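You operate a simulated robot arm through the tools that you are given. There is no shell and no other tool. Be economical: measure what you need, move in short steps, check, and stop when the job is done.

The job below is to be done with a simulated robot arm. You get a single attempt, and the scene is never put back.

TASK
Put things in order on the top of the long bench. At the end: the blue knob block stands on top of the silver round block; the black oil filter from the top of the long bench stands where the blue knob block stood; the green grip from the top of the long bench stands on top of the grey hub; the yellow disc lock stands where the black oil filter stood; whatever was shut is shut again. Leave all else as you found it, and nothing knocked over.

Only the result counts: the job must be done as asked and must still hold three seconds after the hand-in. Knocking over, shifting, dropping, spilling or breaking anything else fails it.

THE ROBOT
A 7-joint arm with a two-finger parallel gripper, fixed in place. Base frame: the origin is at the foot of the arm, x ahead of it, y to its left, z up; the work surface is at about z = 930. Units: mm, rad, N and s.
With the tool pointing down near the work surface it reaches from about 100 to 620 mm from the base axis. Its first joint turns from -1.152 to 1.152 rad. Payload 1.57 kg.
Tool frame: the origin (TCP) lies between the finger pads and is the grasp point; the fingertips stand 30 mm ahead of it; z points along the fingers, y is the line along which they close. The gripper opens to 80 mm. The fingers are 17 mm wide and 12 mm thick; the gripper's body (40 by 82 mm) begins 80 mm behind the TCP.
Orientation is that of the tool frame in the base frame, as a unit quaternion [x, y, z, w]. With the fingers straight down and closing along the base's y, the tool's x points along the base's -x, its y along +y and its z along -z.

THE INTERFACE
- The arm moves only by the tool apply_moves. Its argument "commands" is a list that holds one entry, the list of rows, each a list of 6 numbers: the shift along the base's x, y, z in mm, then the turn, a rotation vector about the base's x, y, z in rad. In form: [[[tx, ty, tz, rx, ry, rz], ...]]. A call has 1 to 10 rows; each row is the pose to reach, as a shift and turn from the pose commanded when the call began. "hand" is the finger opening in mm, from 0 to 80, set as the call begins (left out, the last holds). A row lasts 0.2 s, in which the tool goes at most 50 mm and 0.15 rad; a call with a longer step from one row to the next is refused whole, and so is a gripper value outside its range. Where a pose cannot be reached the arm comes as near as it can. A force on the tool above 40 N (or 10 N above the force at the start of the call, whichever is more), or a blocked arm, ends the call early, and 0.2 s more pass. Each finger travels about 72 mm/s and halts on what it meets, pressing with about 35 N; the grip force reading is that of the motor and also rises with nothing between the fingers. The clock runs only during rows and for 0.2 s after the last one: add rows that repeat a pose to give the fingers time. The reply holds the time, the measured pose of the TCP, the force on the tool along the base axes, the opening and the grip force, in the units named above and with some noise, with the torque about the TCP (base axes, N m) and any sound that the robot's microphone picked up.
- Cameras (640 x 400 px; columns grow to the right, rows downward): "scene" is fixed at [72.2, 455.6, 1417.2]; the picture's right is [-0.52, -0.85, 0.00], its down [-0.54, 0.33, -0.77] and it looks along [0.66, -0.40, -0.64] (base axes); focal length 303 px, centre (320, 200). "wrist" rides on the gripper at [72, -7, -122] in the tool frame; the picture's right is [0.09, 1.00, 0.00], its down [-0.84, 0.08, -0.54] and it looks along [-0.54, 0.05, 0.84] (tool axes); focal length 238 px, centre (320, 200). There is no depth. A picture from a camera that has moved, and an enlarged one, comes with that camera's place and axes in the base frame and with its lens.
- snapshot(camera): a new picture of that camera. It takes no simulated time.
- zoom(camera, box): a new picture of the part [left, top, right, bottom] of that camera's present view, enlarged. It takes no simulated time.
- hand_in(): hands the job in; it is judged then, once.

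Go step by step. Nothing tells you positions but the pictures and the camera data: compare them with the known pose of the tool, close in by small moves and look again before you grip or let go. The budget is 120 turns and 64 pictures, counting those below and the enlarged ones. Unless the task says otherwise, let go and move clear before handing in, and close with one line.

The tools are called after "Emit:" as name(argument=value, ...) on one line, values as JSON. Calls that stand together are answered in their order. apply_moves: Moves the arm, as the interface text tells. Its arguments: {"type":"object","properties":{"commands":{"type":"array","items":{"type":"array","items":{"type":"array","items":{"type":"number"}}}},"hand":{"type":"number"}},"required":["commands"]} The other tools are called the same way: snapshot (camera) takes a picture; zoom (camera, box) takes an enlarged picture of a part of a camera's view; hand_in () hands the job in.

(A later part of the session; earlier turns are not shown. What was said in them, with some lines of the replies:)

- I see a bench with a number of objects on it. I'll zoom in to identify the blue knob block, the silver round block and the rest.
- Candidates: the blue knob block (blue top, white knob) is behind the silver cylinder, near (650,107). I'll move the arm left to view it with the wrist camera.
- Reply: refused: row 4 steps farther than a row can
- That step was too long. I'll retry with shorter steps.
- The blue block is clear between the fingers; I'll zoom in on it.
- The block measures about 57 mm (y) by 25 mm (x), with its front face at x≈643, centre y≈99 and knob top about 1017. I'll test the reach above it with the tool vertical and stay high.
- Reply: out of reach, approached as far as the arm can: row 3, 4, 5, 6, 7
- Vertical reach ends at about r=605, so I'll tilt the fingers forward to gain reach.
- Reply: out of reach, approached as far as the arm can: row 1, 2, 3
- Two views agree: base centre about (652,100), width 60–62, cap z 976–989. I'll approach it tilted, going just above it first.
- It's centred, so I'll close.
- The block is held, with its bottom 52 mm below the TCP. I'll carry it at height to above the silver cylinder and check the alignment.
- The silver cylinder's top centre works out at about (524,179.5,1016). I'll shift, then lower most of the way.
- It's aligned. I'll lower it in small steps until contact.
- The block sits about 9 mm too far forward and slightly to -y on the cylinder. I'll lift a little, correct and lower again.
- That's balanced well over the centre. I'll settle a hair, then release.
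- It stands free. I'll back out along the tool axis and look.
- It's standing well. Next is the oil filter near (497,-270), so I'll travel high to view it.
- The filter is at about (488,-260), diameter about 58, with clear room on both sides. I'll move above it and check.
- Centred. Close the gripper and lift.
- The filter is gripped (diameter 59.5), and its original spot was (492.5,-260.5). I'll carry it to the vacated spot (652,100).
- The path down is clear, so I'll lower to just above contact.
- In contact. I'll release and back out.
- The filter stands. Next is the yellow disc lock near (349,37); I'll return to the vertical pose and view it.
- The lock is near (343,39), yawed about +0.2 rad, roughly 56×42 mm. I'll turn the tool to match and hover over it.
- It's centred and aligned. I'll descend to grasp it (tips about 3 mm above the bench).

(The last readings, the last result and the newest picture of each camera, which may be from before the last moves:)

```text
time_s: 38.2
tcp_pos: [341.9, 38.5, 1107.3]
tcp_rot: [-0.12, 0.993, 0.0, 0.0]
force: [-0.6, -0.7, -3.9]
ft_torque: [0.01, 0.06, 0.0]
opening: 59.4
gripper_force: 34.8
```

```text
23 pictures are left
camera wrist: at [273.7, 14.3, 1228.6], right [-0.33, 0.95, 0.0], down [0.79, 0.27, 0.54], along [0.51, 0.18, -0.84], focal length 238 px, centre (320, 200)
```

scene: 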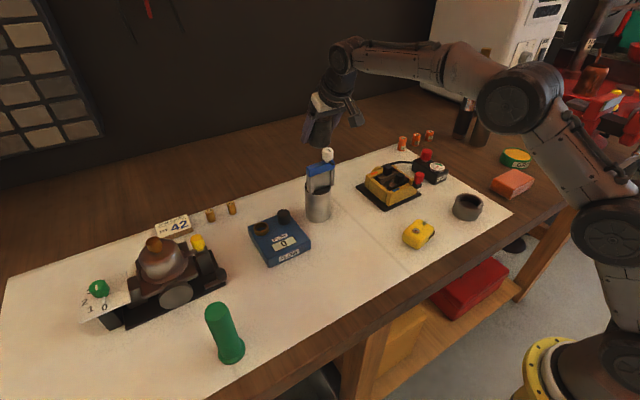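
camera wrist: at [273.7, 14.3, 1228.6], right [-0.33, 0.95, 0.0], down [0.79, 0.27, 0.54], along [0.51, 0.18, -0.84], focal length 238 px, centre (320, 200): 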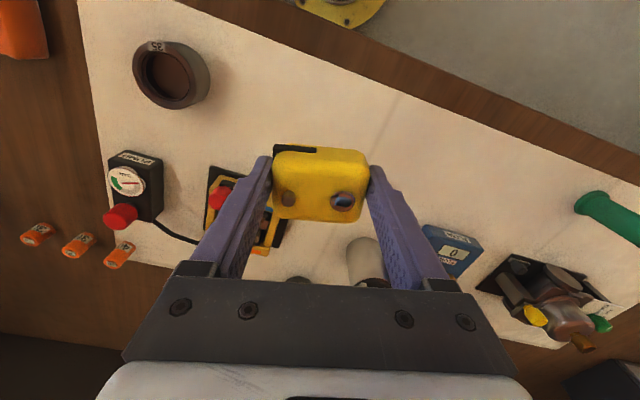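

The lock is held. I'll carry it to the filter's old spot (492.5,-260.5).

Emit:
apply_moves(commands=[[[20, -38, 0, 0, 0, 0], [40, -76, 0, 0, 0, 0], [60, -114, 0, 0, 0, 0], [80, -152, 0, 0, 0, 0], [98, -190, 0, 0, 0, 0], [116, -228, 0, 0, 0, 0], [134, -266, 0, 0, 0, 0], [150, -299, -10, 0, 0, 0], [150, -299, -40, 0, 0, 0], [150, -299, -60, 0, 0, 0]]])

Emit:
apply_moves(commands=[[[0, 0, 0, 0, 0, 0]]])

Emit:
snapshot(camera="wrist")

```text
time_s: 40.4
tcp_pos: [492.8, -259.4, 1046.0]
tcp_rot: [-0.12, 0.993, 0.0, 0.0]
force: [-0.7, 0.4, -3.5]
ft_torque: [0.03, 0.04, 0.0]
opening: 59.7
gripper_force: 35.2
```

```text
time_s: 40.8
tcp_pos: [491.3, -260.0, 1045.3]
tcp_rot: [-0.12, 0.993, 0.001, 0.0]
force: [-0.7, 0.3, -3.4]
ft_torque: [0.01, 0.04, 0.02]
opening: 60.0
gripper_force: 34.6
```

```text
22 pictures are left
camera wrist: at [423.4, -283.3, 1168.0], right [-0.33, 0.95, 0.0], down [0.79, 0.27, 0.54], along [0.51, 0.18, -0.84], focal length 238 px, centre (320, 200)
```

wrist: 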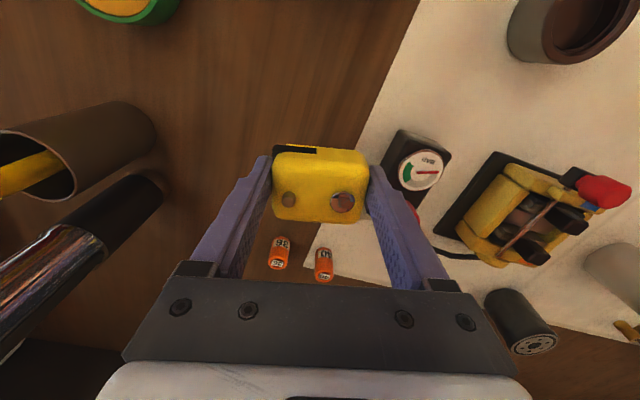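

Emit:
apply_moves(commands=[[[0.5, 0, -30, 0, 0, 0], [0.5, 0, -60, 0, 0, 0], [0.5, 0, -72, 0, 0, 0], [0.5, 0, -77, 0, 0, 0], [0.5, 0, -79, 0, 0, 0], [0.5, 0, -80, 0, 0, 0], [0.5, 0, -80, 0, 0, 0]]])

```text
time_s: 42.4
tcp_pos: [493.1, -261.3, 964.7]
tcp_rot: [-0.121, 0.993, 0.0, 0.0]
force: [0.2, 0.1, -3.2]
ft_torque: [0.0, 0.01, 0.0]
opening: 59.7
gripper_force: 35.0
```

Emit:
apply_moves(commands=[[[0, 0, -0.6, 0, 0, 0], [0, 0, -1.2, 0, 0, 0], [0, 0, -1.2, 0, 0, 0]]])

```text
time_s: 43.2
tcp_pos: [494.1, -261.7, 965.2]
tcp_rot: [-0.12, 0.993, 0.001, -0.001]
force: [0.7, 1.4, -1.4]
ft_torque: [0.1, 0.08, -0.01]
opening: 59.5
gripper_force: 35.1
```

Emit:
apply_moves(commands=[[[0, 0, -0.6, 0, 0, 0], [0, 0, -0.6, 0, 0, 0]]])

```text
time_s: 43.8
tcp_pos: [494.0, -261.3, 964.5]
tcp_rot: [-0.119, 0.993, -0.001, -0.001]
force: [-2.2, -0.6, 3.3]
ft_torque: [0.16, 0.24, 0.08]
opening: 59.4
gripper_force: 35.0
```

The lock is on the bench. I'll release and rise.

Emit:
apply_moves(commands=[[[0, 0, 0, 0, 0, 0], [0, 0, 0, 0, 0, 0]]], hand=78)

Emit:
apply_moves(commands=[[[0, 0, 15, 0, 0, 0], [0, 0, 50, 0, 0, 0], [0, 0, 95, 0, 0, 0], [-20, 0, 140, 0, 0, 0], [-40, 20, 175, 0, 0, -0.12], [-60, 40, 190, 0, 0, -0.24], [-60, 40, 190, 0, 0, -0.24]]])

Emit:
snapshot(camera="wrist")

Emit:
snapshot(camera="scene")

```text
time_s: 44.4
tcp_pos: [494.5, -260.6, 962.9]
tcp_rot: [-0.12, 0.993, 0.0, 0.0]
force: [-0.6, -0.5, 0.1]
ft_torque: [0.01, -0.01, 0.0]
opening: 77.9
gripper_force: 0.1
```

```text
time_s: 46.0
tcp_pos: [434.1, -218.0, 1153.8]
tcp_rot: [0.0, 1.0, 0.0, 0.0]
force: [0.0, 0.1, 0.0]
ft_torque: [-0.01, -0.03, -0.02]
opening: 78.2
gripper_force: 0.0
```

```text
21 pictures are left
camera wrist: at [361.9, -225.1, 1275.6], right [-0.09, 1.0, 0.0], down [0.84, 0.08, 0.54], along [0.54, 0.05, -0.84], focal length 238 px, centre (320, 200)
```

wrist: 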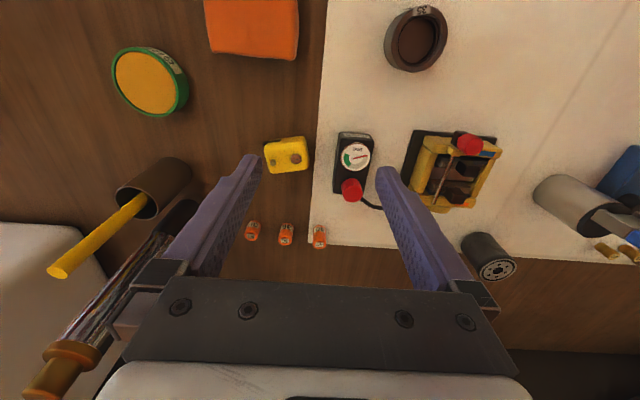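

```text
20 pictures are left
```

scene: 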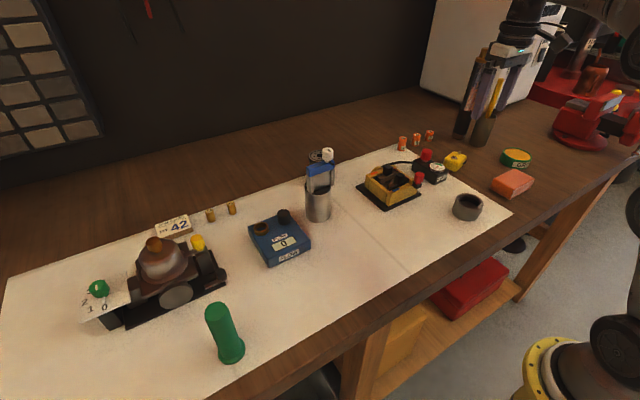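

All is well. Next I'll look at the grey hub from closer to measure its top and bore.

Emit:
apply_moves(commands=[[[-35, 32, -20, 0, 0, 0], [-70, 64, -40, 0, 0, 0], [-104, 96, -60, 0, 0, 0], [-104, 96, -80, 0, 0, 0], [-104, 96, -80, 0, 0, 0]]])

Emit:
zoom(camera="wrist", box=[240, 60, 400, 170])

```text
refused: row 1 steps farther than a row can; nothing moved
```

```text
3.64 times, centred on (320, 115) of wrist
camera zoom: at [361.9, -225.1, 1275.6], right [-0.09, 1.0, 0.0], down [0.84, 0.08, 0.54], along [0.54, 0.05, -0.84], focal length 867 px, centre (320, 509)
```

zoom: 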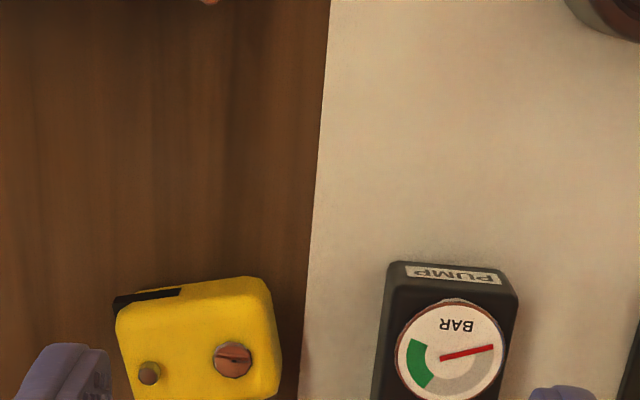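

Emit:
apply_moves(commands=[[[-30, 28, -16, 0, 0, 0], [-60, 56, -32, 0, 0, 0], [-90, 84, -48, 0, 0, 0], [-104, 96, -64, 0, 0, 0], [-104, 96, -80, 0, 0, 0], [-104, 96, -80, 0, 0, 0]]])

Emit:
zoom(camera="wrist", box=[240, 60, 400, 180])

```text
time_s: 47.4
tcp_pos: [330.3, -122.7, 1073.4]
tcp_rot: [0.0, 1.0, 0.0, 0.001]
force: [-0.4, 0.4, 0.7]
ft_torque: [0.03, 0.01, -0.03]
opening: 77.7
gripper_force: 0.0
```

```text
3.33 times, centred on (320, 120) of wrist
camera zoom: at [257.5, -129.5, 1194.8], right [-0.09, 1.0, 0.0], down [0.84, 0.08, 0.54], along [0.54, 0.05, -0.84], focal length 794 px, centre (320, 467)
```

zoom: 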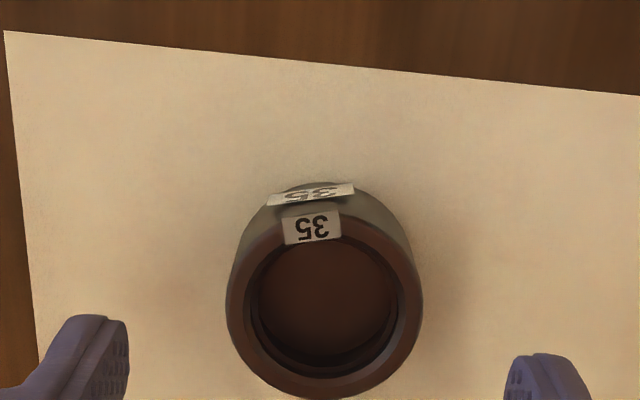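

The hub top centre is about (345,-120,969), outside diameter 58.5, with a shallow recess about 46 mm across. I'll move on to the green grip near (323,464).

Emit:
apply_moves(commands=[[[0, 20, 40, 0, 0, 0], [0, 50, 75, 0, 0, 0], [0, 90, 100, 0, 0, 0], [0, 138, 107, 0, 0, 0], [0, 186, 107, 0, 0, 0], [0, 234, 107, 0, 0, 0], [0, 282, 107, 0, 0, 0], [0, 330, 107, 0, 0, 0], [0, 378, 107, 0, 0, 0], [0, 425, 107, 0, 0, 0]]])

Emit:
apply_moves(commands=[[[-10, 45, 0, 0, 0, 0], [-20, 90, 0, 0, 0, 0], [-20, 135, 0, 0, 0, 0], [-20, 147, 0, 0, 0, 0], [-20, 147, 0, 0, 0, 0]]])

Emit:
snapshot(camera="wrist")

```text
time_s: 49.6
tcp_pos: [328.4, 301.9, 1180.6]
tcp_rot: [0.0, 1.0, 0.0, 0.0]
force: [0.1, -0.2, 0.3]
ft_torque: [0.0, 0.01, 0.0]
opening: 77.9
gripper_force: 0.1
```

```text
time_s: 50.8
tcp_pos: [306.0, 447.3, 1178.1]
tcp_rot: [-0.001, 1.0, 0.0, 0.0]
force: [0.3, -0.3, -0.1]
ft_torque: [0.01, 0.02, 0.02]
opening: 77.9
gripper_force: 0.1
out of reach, approached as far as the arm can: row 4, 5
```

```text
17 pictures are left
camera wrist: at [234.5, 439.6, 1301.0], right [-0.09, 1.0, 0.0], down [0.84, 0.08, 0.54], along [0.54, 0.05, -0.84], focal length 238 px, centre (320, 200)
```

wrist: 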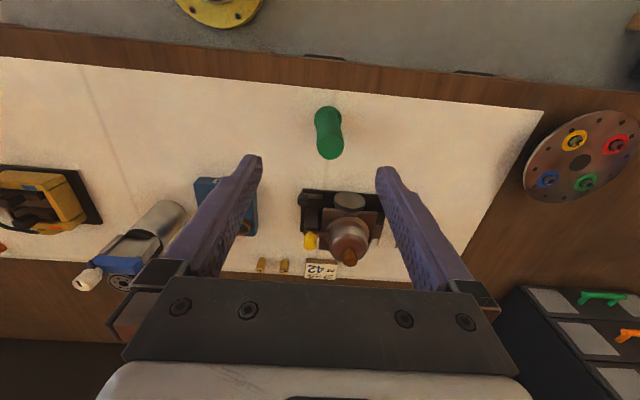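

Emit:
zoom(camera="wrist", box=[290, 90, 370, 170])

```text
5.00 times, centred on (330, 130) of wrist
camera zoom: at [234.5, 439.6, 1301.0], right [-0.09, 1.0, 0.0], down [0.84, 0.08, 0.54], along [0.54, 0.05, -0.84], focal length 1192 px, centre (270, 550)
```

zoom: 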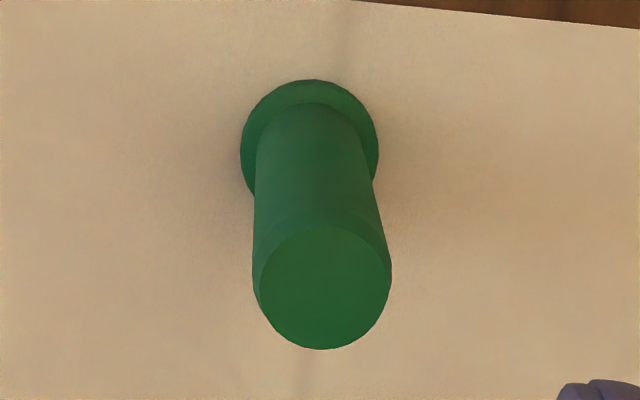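

The grip is at (324,460): shaft 28 mm, flange about 41 mm, top z 1055. I'll move above it, then descend.

Emit:
apply_moves(commands=[[[0, 0, -40, 0, 0, 0], [0, 0, -75, 0, 0, 0], [10, 7, -80, 0, 0, 0], [18, 13, -83, 0, 0, 0], [18, 13, -83, 0, 0, 0]]])

Emit:
snapshot(camera="wrist")

```text
time_s: 52.0
tcp_pos: [325.8, 457.5, 1093.9]
tcp_rot: [0.0, 1.0, 0.0, 0.0]
force: [0.4, 0.4, -0.5]
ft_torque: [-0.02, 0.02, 0.02]
opening: 78.0
gripper_force: 0.0
```

```text
15 pictures are left
camera wrist: at [253.4, 450.2, 1216.7], right [-0.09, 1.0, 0.0], down [0.84, 0.08, 0.54], along [0.54, 0.05, -0.84], focal length 238 px, centre (320, 200)
```

wrist: 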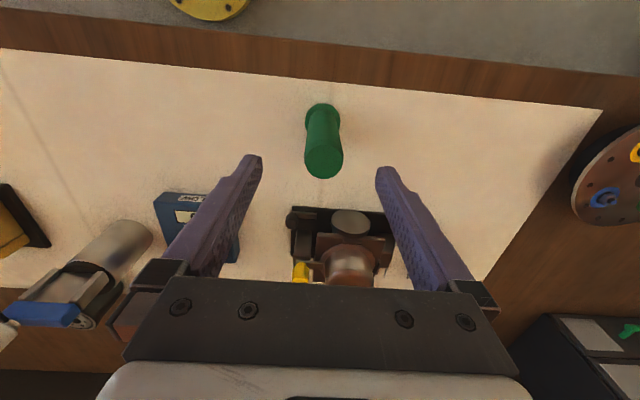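

Emit:
apply_moves(commands=[[[-2, 2, -20, 0, 0, 0], [-2, 2, -45, 0, 0, 0], [-2, 2, -70, 0, 0, 0], [-2, 2, -94, 0, 0, 0], [-2, 2, -94, 0, 0, 0]]], hand=70)

Emit:
snapshot(camera="wrist")

```text
time_s: 53.2
tcp_pos: [321.4, 458.9, 999.5]
tcp_rot: [0.0, 1.0, 0.001, 0.0]
force: [-0.3, -0.8, -0.1]
ft_torque: [0.01, 0.0, -0.01]
opening: 69.9
gripper_force: 0.0
```

```text
14 pictures are left
camera wrist: at [249.6, 452.7, 1122.2], right [-0.09, 1.0, 0.0], down [0.84, 0.08, 0.54], along [0.54, 0.05, -0.84], focal length 238 px, centre (320, 200)
```

wrist: 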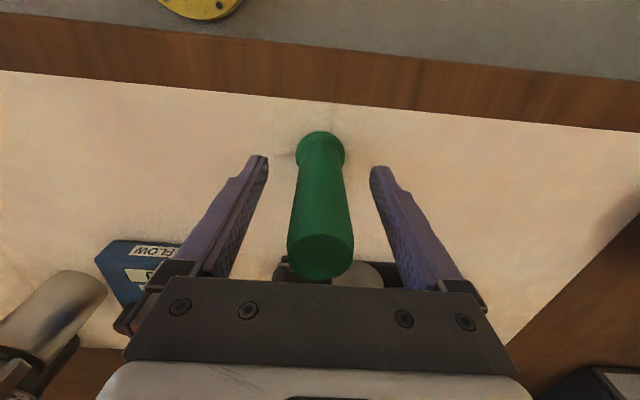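

Centred. Close and lift straight up.

Emit:
apply_moves(commands=[[[0, 0, 0, 0, 0, 0], [0, 0, 0, 0, 0, 0], [0, 0, 0, 0, 0, 0], [0, 0, 0, 0, 0, 0]]], hand=15)

Emit:
apply_moves(commands=[[[0, 0, 8, 0, 0, 0], [0, 0, 35, 0, 0, 0], [0, 0, 75, 0, 0, 0], [0, 0, 110, 0, 0, 0], [0, 0, 110, 0, 0, 0]]])

Emit:
zoom(camera="wrist", box=[240, 90, 400, 290])

```text
time_s: 54.2
tcp_pos: [321.5, 458.5, 999.2]
tcp_rot: [-0.001, 1.0, 0.001, 0.0]
force: [0.2, -0.2, -0.6]
ft_torque: [-0.02, -0.03, -0.01]
opening: 32.4
gripper_force: 34.4
```

```text
time_s: 55.4
tcp_pos: [322.4, 459.3, 1113.3]
tcp_rot: [0.001, 1.0, 0.0, 0.0]
force: [-0.2, 0.0, -1.0]
ft_torque: [0.0, -0.01, 0.01]
opening: 32.4
gripper_force: 35.4
```

```text
2.00 times, centred on (320, 190) of wrist
camera zoom: at [250.5, 453.5, 1235.0], right [-0.09, 1.0, 0.0], down [0.84, 0.08, 0.54], along [0.54, 0.05, -0.84], focal length 477 px, centre (320, 220)
```

zoom: 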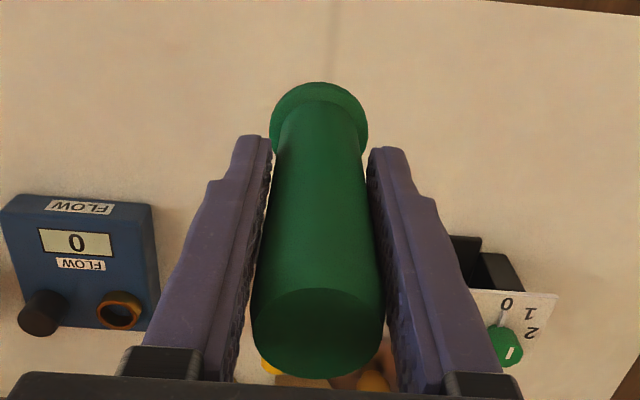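

The grip is held, base 69 mm below the TCP, flange about 40.5 mm. I'll carry it to the hub.

Emit:
apply_moves(commands=[[[0, -45, 10, 0, 0, 0], [0, -90, 10, 0, 0, 0], [0, -136, 10, 0, 0, 0], [0, -182, 10, 0, 0, 0], [0, -228, 10, 0, 0, 0], [0, -274, 10, 0, 0, 0], [0, -320, 10, 0, 0, 0], [0, -366, 10, 0, 0, 0], [0, -412, 10, 0, 0, 0], [0, -458, 10, 0, 0, 0]]])

Emit:
apply_moves(commands=[[[0, -45, 0, 0, 0, 0], [0, -85, 0, 0, 0, 0], [0, -121, 0, 0, 0, 0], [0, -121, 0, 0, 0, 0]]])

Emit:
zoom(camera="wrist", box=[240, 60, 400, 180])

Emit:
zoom(camera="scene", box=[437, 180, 497, 230])

```text
time_s: 57.6
tcp_pos: [328.0, -0.2, 1120.8]
tcp_rot: [0.0, 1.0, 0.0, 0.0]
force: [0.2, -0.1, -0.8]
ft_torque: [0.02, 0.0, 0.06]
opening: 32.3
gripper_force: 35.1
```

```text
time_s: 58.6
tcp_pos: [325.4, -119.3, 1119.4]
tcp_rot: [0.0, 1.0, 0.0, 0.0]
force: [0.4, 0.0, -1.5]
ft_torque: [-0.01, 0.01, -0.03]
opening: 32.4
gripper_force: 34.5
```

```text
3.33 times, centred on (320, 120) of wrist
camera zoom: at [253.0, -126.7, 1243.0], right [-0.09, 1.0, 0.0], down [0.84, 0.08, 0.54], along [0.54, 0.05, -0.84], focal length 794 px, centre (320, 467)
```

zoom: 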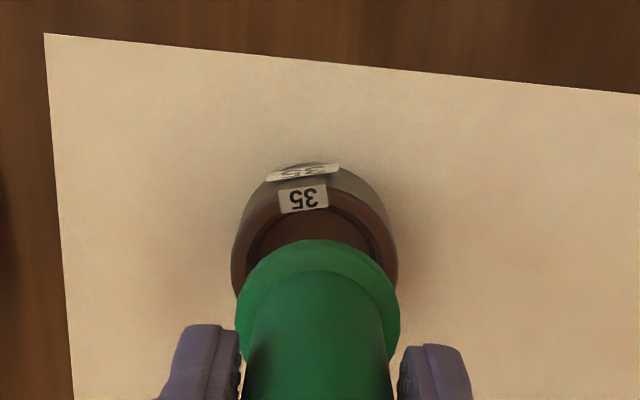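

```text
8.00 times, centred on (467, 205) of scene
camera zoom: at [72.2, 455.6, 1417.2], right [-0.52, -0.85, 0.0], down [-0.54, 0.33, -0.77], along [0.66, -0.4, -0.64], focal length 2426 px, centre (-856, 160)
```

zoom: 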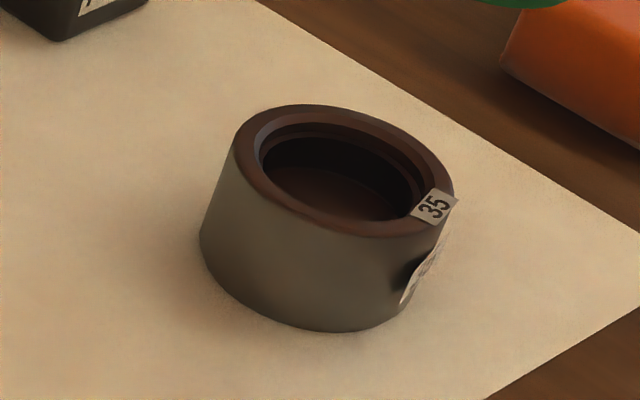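

The hub is a cup with a bore of about 43–46 mm, and the held grip's axis sits about 5 mm ahead of the TCP. I'll move over the hub and stop about 10 mm above it to verify.

Emit:
apply_moves(commands=[[[9, 0, 0, 0, 0, 0], [17.5, 0.3, -10, 0, 0, 0], [17.5, 0.3, -40, 0, 0, 0], [17.5, 0.3, -62, 0, 0, 0], [17.5, 0.3, -70, 0, 0, 0], [17.5, 0.3, -70, 0, 0, 0]]])

Emit:
zoom(camera="wrist", box=[270, 90, 370, 190])

Emit:
zoom(camera="scene", box=[427, 140, 507, 230])

```text
time_s: 60.0
tcp_pos: [342.8, -118.0, 1052.6]
tcp_rot: [0.0, 1.0, 0.001, 0.001]
force: [0.0, 0.3, -1.0]
ft_torque: [0.03, -0.01, -0.02]
opening: 32.6
gripper_force: 35.0
```

```text
4.00 times, centred on (320, 140) of wrist
camera zoom: at [269.9, -124.9, 1173.9], right [-0.09, 1.0, 0.0], down [0.84, 0.08, 0.54], along [0.54, 0.05, -0.84], focal length 953 px, centre (320, 440)
```

zoom: 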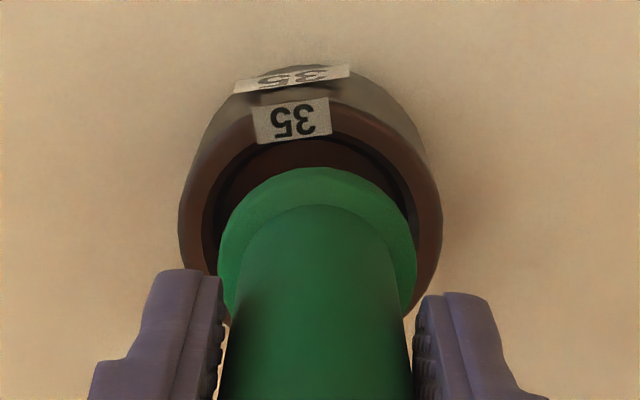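

```text
4.44 times, centred on (467, 185) of scene
camera zoom: at [72.2, 455.6, 1417.2], right [-0.52, -0.85, 0.0], down [-0.54, 0.33, -0.77], along [0.66, -0.4, -0.64], focal length 1348 px, centre (-333, 267)
```

zoom: 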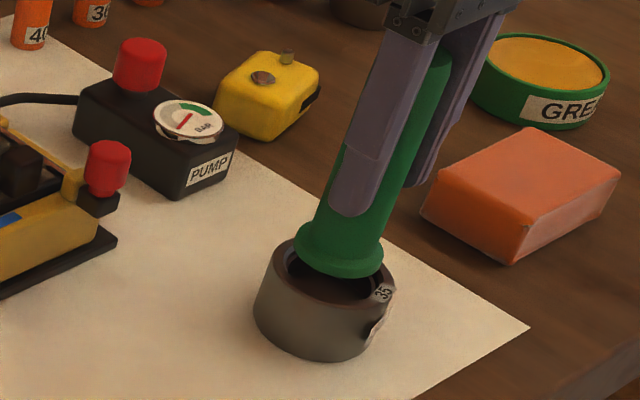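

The wrist and scene views both say to shift about -2 mm in y. I'll apply that and lower carefully toward the rim height.

Emit:
apply_moves(commands=[[[0, -2.2, 0, 0, 0, 0], [0, -2.2, -6, 0, 0, 0], [0, -2.2, -11, 0, 0, 0], [0, -2.2, -11, 0, 0, 0]]])

Emit:
zoom(camera="wrist", box=[270, 90, 370, 190])

Emit:
zoom(camera="scene", box=[437, 180, 497, 230])

```text
time_s: 61.0
tcp_pos: [340.9, -121.4, 1040.8]
tcp_rot: [0.0, 1.0, 0.0, -0.001]
force: [0.1, 0.3, 0.0]
ft_torque: [0.02, 0.03, 0.03]
opening: 32.3
gripper_force: 35.0
```

```text
4.00 times, centred on (320, 140) of wrist
camera zoom: at [269.4, -127.8, 1163.3], right [-0.09, 1.0, 0.0], down [0.84, 0.08, 0.54], along [0.54, 0.05, -0.84], focal length 953 px, centre (320, 440)
```

zoom: 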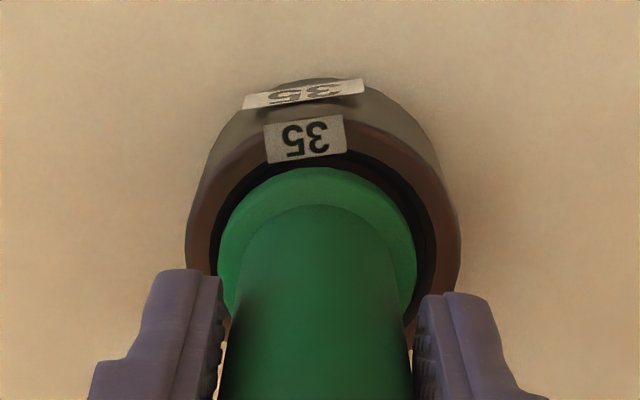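

```text
8.00 times, centred on (467, 205) of scene
camera zoom: at [72.2, 455.6, 1417.2], right [-0.52, -0.85, 0.0], down [-0.54, 0.33, -0.77], along [0.66, -0.4, -0.64], focal length 2426 px, centre (-856, 160)
```

zoom: 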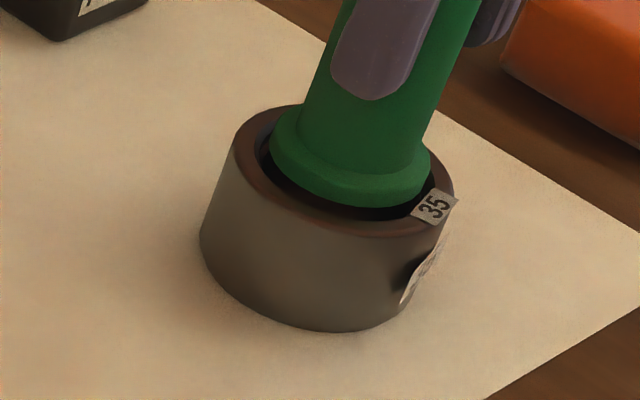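

It's very close; I'll make a small correction of (+0.5,+0.7) and go down slowly.

Emit:
apply_moves(commands=[[[0.5, 0.8, 0, 0, 0, 0], [0.5, 0.8, -2, 0, 0, 0], [0.5, 0.8, -4, 0, 0, 0], [0.5, 0.8, -6, 0, 0, 0], [0.5, 0.8, -6, 0, 0, 0]]])

Emit:
zoom(camera="scene", box=[437, 180, 497, 230])

```text
time_s: 62.2
tcp_pos: [342.5, -121.0, 1034.9]
tcp_rot: [0.0, 1.0, 0.001, 0.001]
force: [0.9, 0.4, -1.6]
ft_torque: [-0.02, 0.0, -0.03]
opening: 32.2
gripper_force: 35.1
```

```text
8.00 times, centred on (467, 205) of scene
camera zoom: at [72.2, 455.6, 1417.2], right [-0.52, -0.85, 0.0], down [-0.54, 0.33, -0.77], along [0.66, -0.4, -0.64], focal length 2426 px, centre (-856, 160)
```

zoom: 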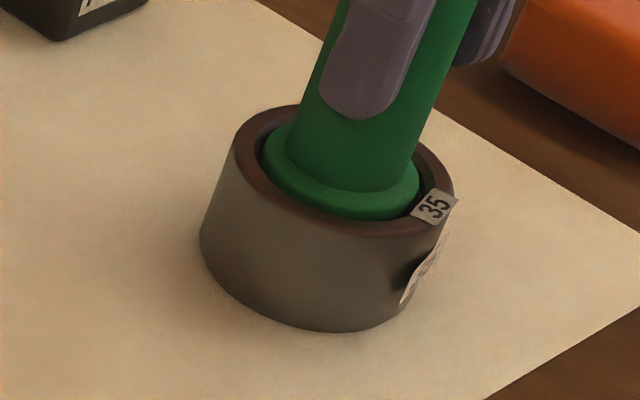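

The flange is entering the recess freely. I'll keep lowering until contact.

Emit:
apply_moves(commands=[[[0, 0, -1, 0, 0, 0], [0, 0, -2, 0, 0, 0], [0, 0, -3, 0, 0, 0], [0, 0, -4, 0, 0, 0], [0, 0, -4, 0, 0, 0]]])

```text
time_s: 63.6
tcp_pos: [341.9, -119.2, 1033.1]
tcp_rot: [0.0, 1.0, -0.001, 0.004]
force: [-2.9, 2.3, 5.8]
ft_torque: [0.1, 0.27, 0.0]
opening: 32.6
gripper_force: 35.2
stopped in row 5: the force on the tool passed its limit at 42 N (the readings are from after the stop); the commanded pose is now the measured one
```

Emit:
zoom(camera="wrist", box=[270, 90, 370, 190])

Emit:
zoom(camera="scene", box=[437, 180, 497, 230])

```text
4.00 times, centred on (320, 140) of wrist
camera zoom: at [269.3, -126.8, 1155.7], right [-0.09, 1.0, 0.0], down [0.83, 0.08, 0.55], along [0.55, 0.05, -0.84], focal length 953 px, centre (320, 440)
```

zoom: 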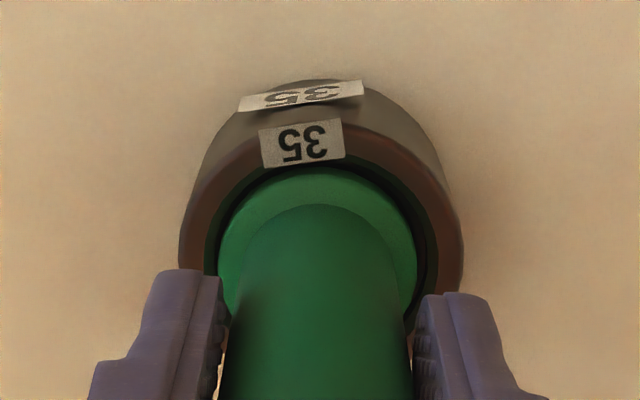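

```text
8.00 times, centred on (467, 205) of scene
camera zoom: at [72.0, 455.6, 1417.2], right [-0.52, -0.85, 0.0], down [-0.54, 0.33, -0.77], along [0.66, -0.4, -0.64], focal length 2426 px, centre (-856, 160)
```

zoom: 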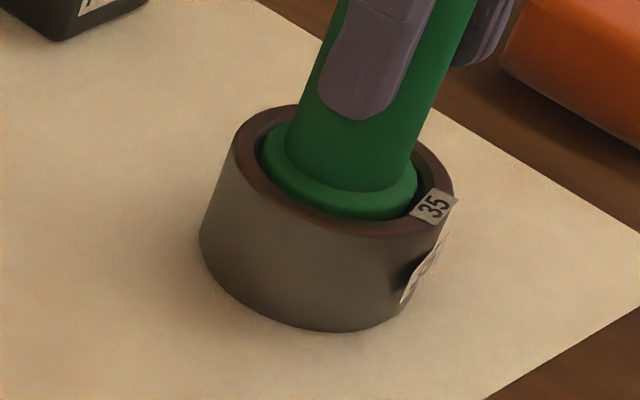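

Contact is on the -x,-y edge of an inner ledge. I'll lift 3 mm, shift (+1.2,+0.9), restore the vertical and lower gently.

Emit:
apply_moves(commands=[[[0, 0, 2, 0, 0, 0], [0, 0, 4, 0, 0.008, 0], [1.2, 0.5, 4, 0, 0.008, 0], [1.2, 0.5, 3, 0, 0.008, 0], [1.2, 0.5, 2, 0, 0.008, 0], [1.2, 0.5, 1, 0, 0.008, 0], [1.2, 0.5, 0.5, 0, 0.008, 0], [1.2, 0.5, 0.5, 0, 0.008, 0]]])

```text
time_s: 65.4
tcp_pos: [344.1, -119.9, 1034.7]
tcp_rot: [0.0, 1.0, 0.0, -0.001]
force: [0.5, -0.7, -1.0]
ft_torque: [0.0, -0.01, 0.0]
opening: 32.4
gripper_force: 35.1
```

Emit:
apply_moves(commands=[[[0, 0, -0.6, 0, 0, 0], [0, 0, -1.2, 0, 0, 0], [0, 0, -1.8, 0, 0, 0], [0, 0, -1.8, 0, 0, 0]]])

```text
time_s: 66.4
tcp_pos: [344.9, -121.0, 1033.3]
tcp_rot: [0.0, 1.0, -0.002, 0.001]
force: [-7.9, 2.2, 19.3]
ft_torque: [0.25, 0.39, 0.02]
opening: 32.4
gripper_force: 35.1
```

The contact is now centred under the grip, so it's seated flat. I'll ease the force, then open the fingers just slightly so they still cage the grip, and check that it stands.

Emit:
apply_moves(commands=[[[0, 0, 0.5, 0, 0, 0], [0, 0, 0.8, 0, 0, 0], [0, 0, 0.8, 0, 0, 0]]])

Emit:
apply_moves(commands=[[[0, 0, 0, 0, 0, 0], [0, 0, 0, 0, 0, 0], [0, 0, 0, 0, 0, 0], [0, 0, 0, 0, 0, 0], [0, 0, 0, 0, 0, 0]]], hand=38)

Emit:
zoom(camera="wrist", box=[240, 90, 400, 290])

```text
time_s: 67.2
tcp_pos: [344.4, -120.8, 1033.2]
tcp_rot: [0.0, 1.0, -0.002, 0.001]
force: [-3.6, -0.1, 19.2]
ft_torque: [0.15, 0.07, 0.04]
opening: 32.5
gripper_force: 35.4
```

```text
time_s: 68.4
tcp_pos: [344.2, -118.7, 1034.5]
tcp_rot: [0.001, 1.0, -0.001, -0.001]
force: [-0.6, -0.7, 0.1]
ft_torque: [0.02, -0.01, 0.02]
opening: 38.1
gripper_force: 0.0
```

```text
2.00 times, centred on (320, 190) of wrist
camera zoom: at [271.6, -126.2, 1155.5], right [-0.09, 1.0, 0.0], down [0.84, 0.08, 0.54], along [0.54, 0.05, -0.84], focal length 477 px, centre (320, 220)
```

zoom: 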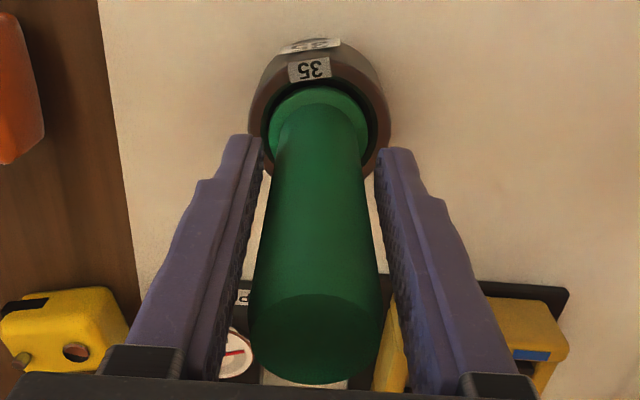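

The grip stands freely, touching neither finger. I'll open fully and rise straight up.

Emit:
apply_moves(commands=[[[0, 0, 0, 0, 0, 0], [0, 0, 0, 0, 0, 0]]], hand=76)

Emit:
apply_moves(commands=[[[0, 0, 20, 0, 0, 0], [0, 0, 55, 0, 0, 0], [0, 0, 95, 0, 0, 0], [0, 0, 130, 0, 0, 0], [-30, 0, 140, 0, 0, 0], [-30, 0, 140, 0, 0, 0]]])

Emit:
snapshot(camera="scene")

```text
time_s: 69.0
tcp_pos: [343.6, -120.3, 1033.4]
tcp_rot: [-0.001, 1.0, -0.001, -0.001]
force: [0.7, 0.1, 0.3]
ft_torque: [0.03, 0.0, 0.01]
opening: 75.9
gripper_force: 0.0
```

```text
time_s: 70.4
tcp_pos: [315.1, -119.8, 1173.7]
tcp_rot: [0.0, 1.0, -0.001, -0.001]
force: [0.2, 0.0, 0.8]
ft_torque: [0.03, -0.02, 0.03]
opening: 76.2
gripper_force: 0.1
```

```text
2 pictures are left
```

scene: 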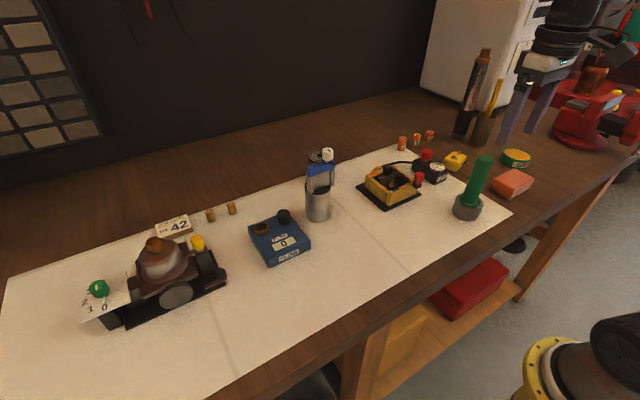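

Everything is in its place and standing, and the arm is clear. Handing in.

Emit:
hand_in()

```text
The job is handed in.
```

The job is handed in: the blue knob block is on the silver round block, the black oil filter is where the knob block stood, the yellow disc lock is where the filter stood, and the green grip stands in the grey hub's shallow recess; nothing had to be opened or shut.
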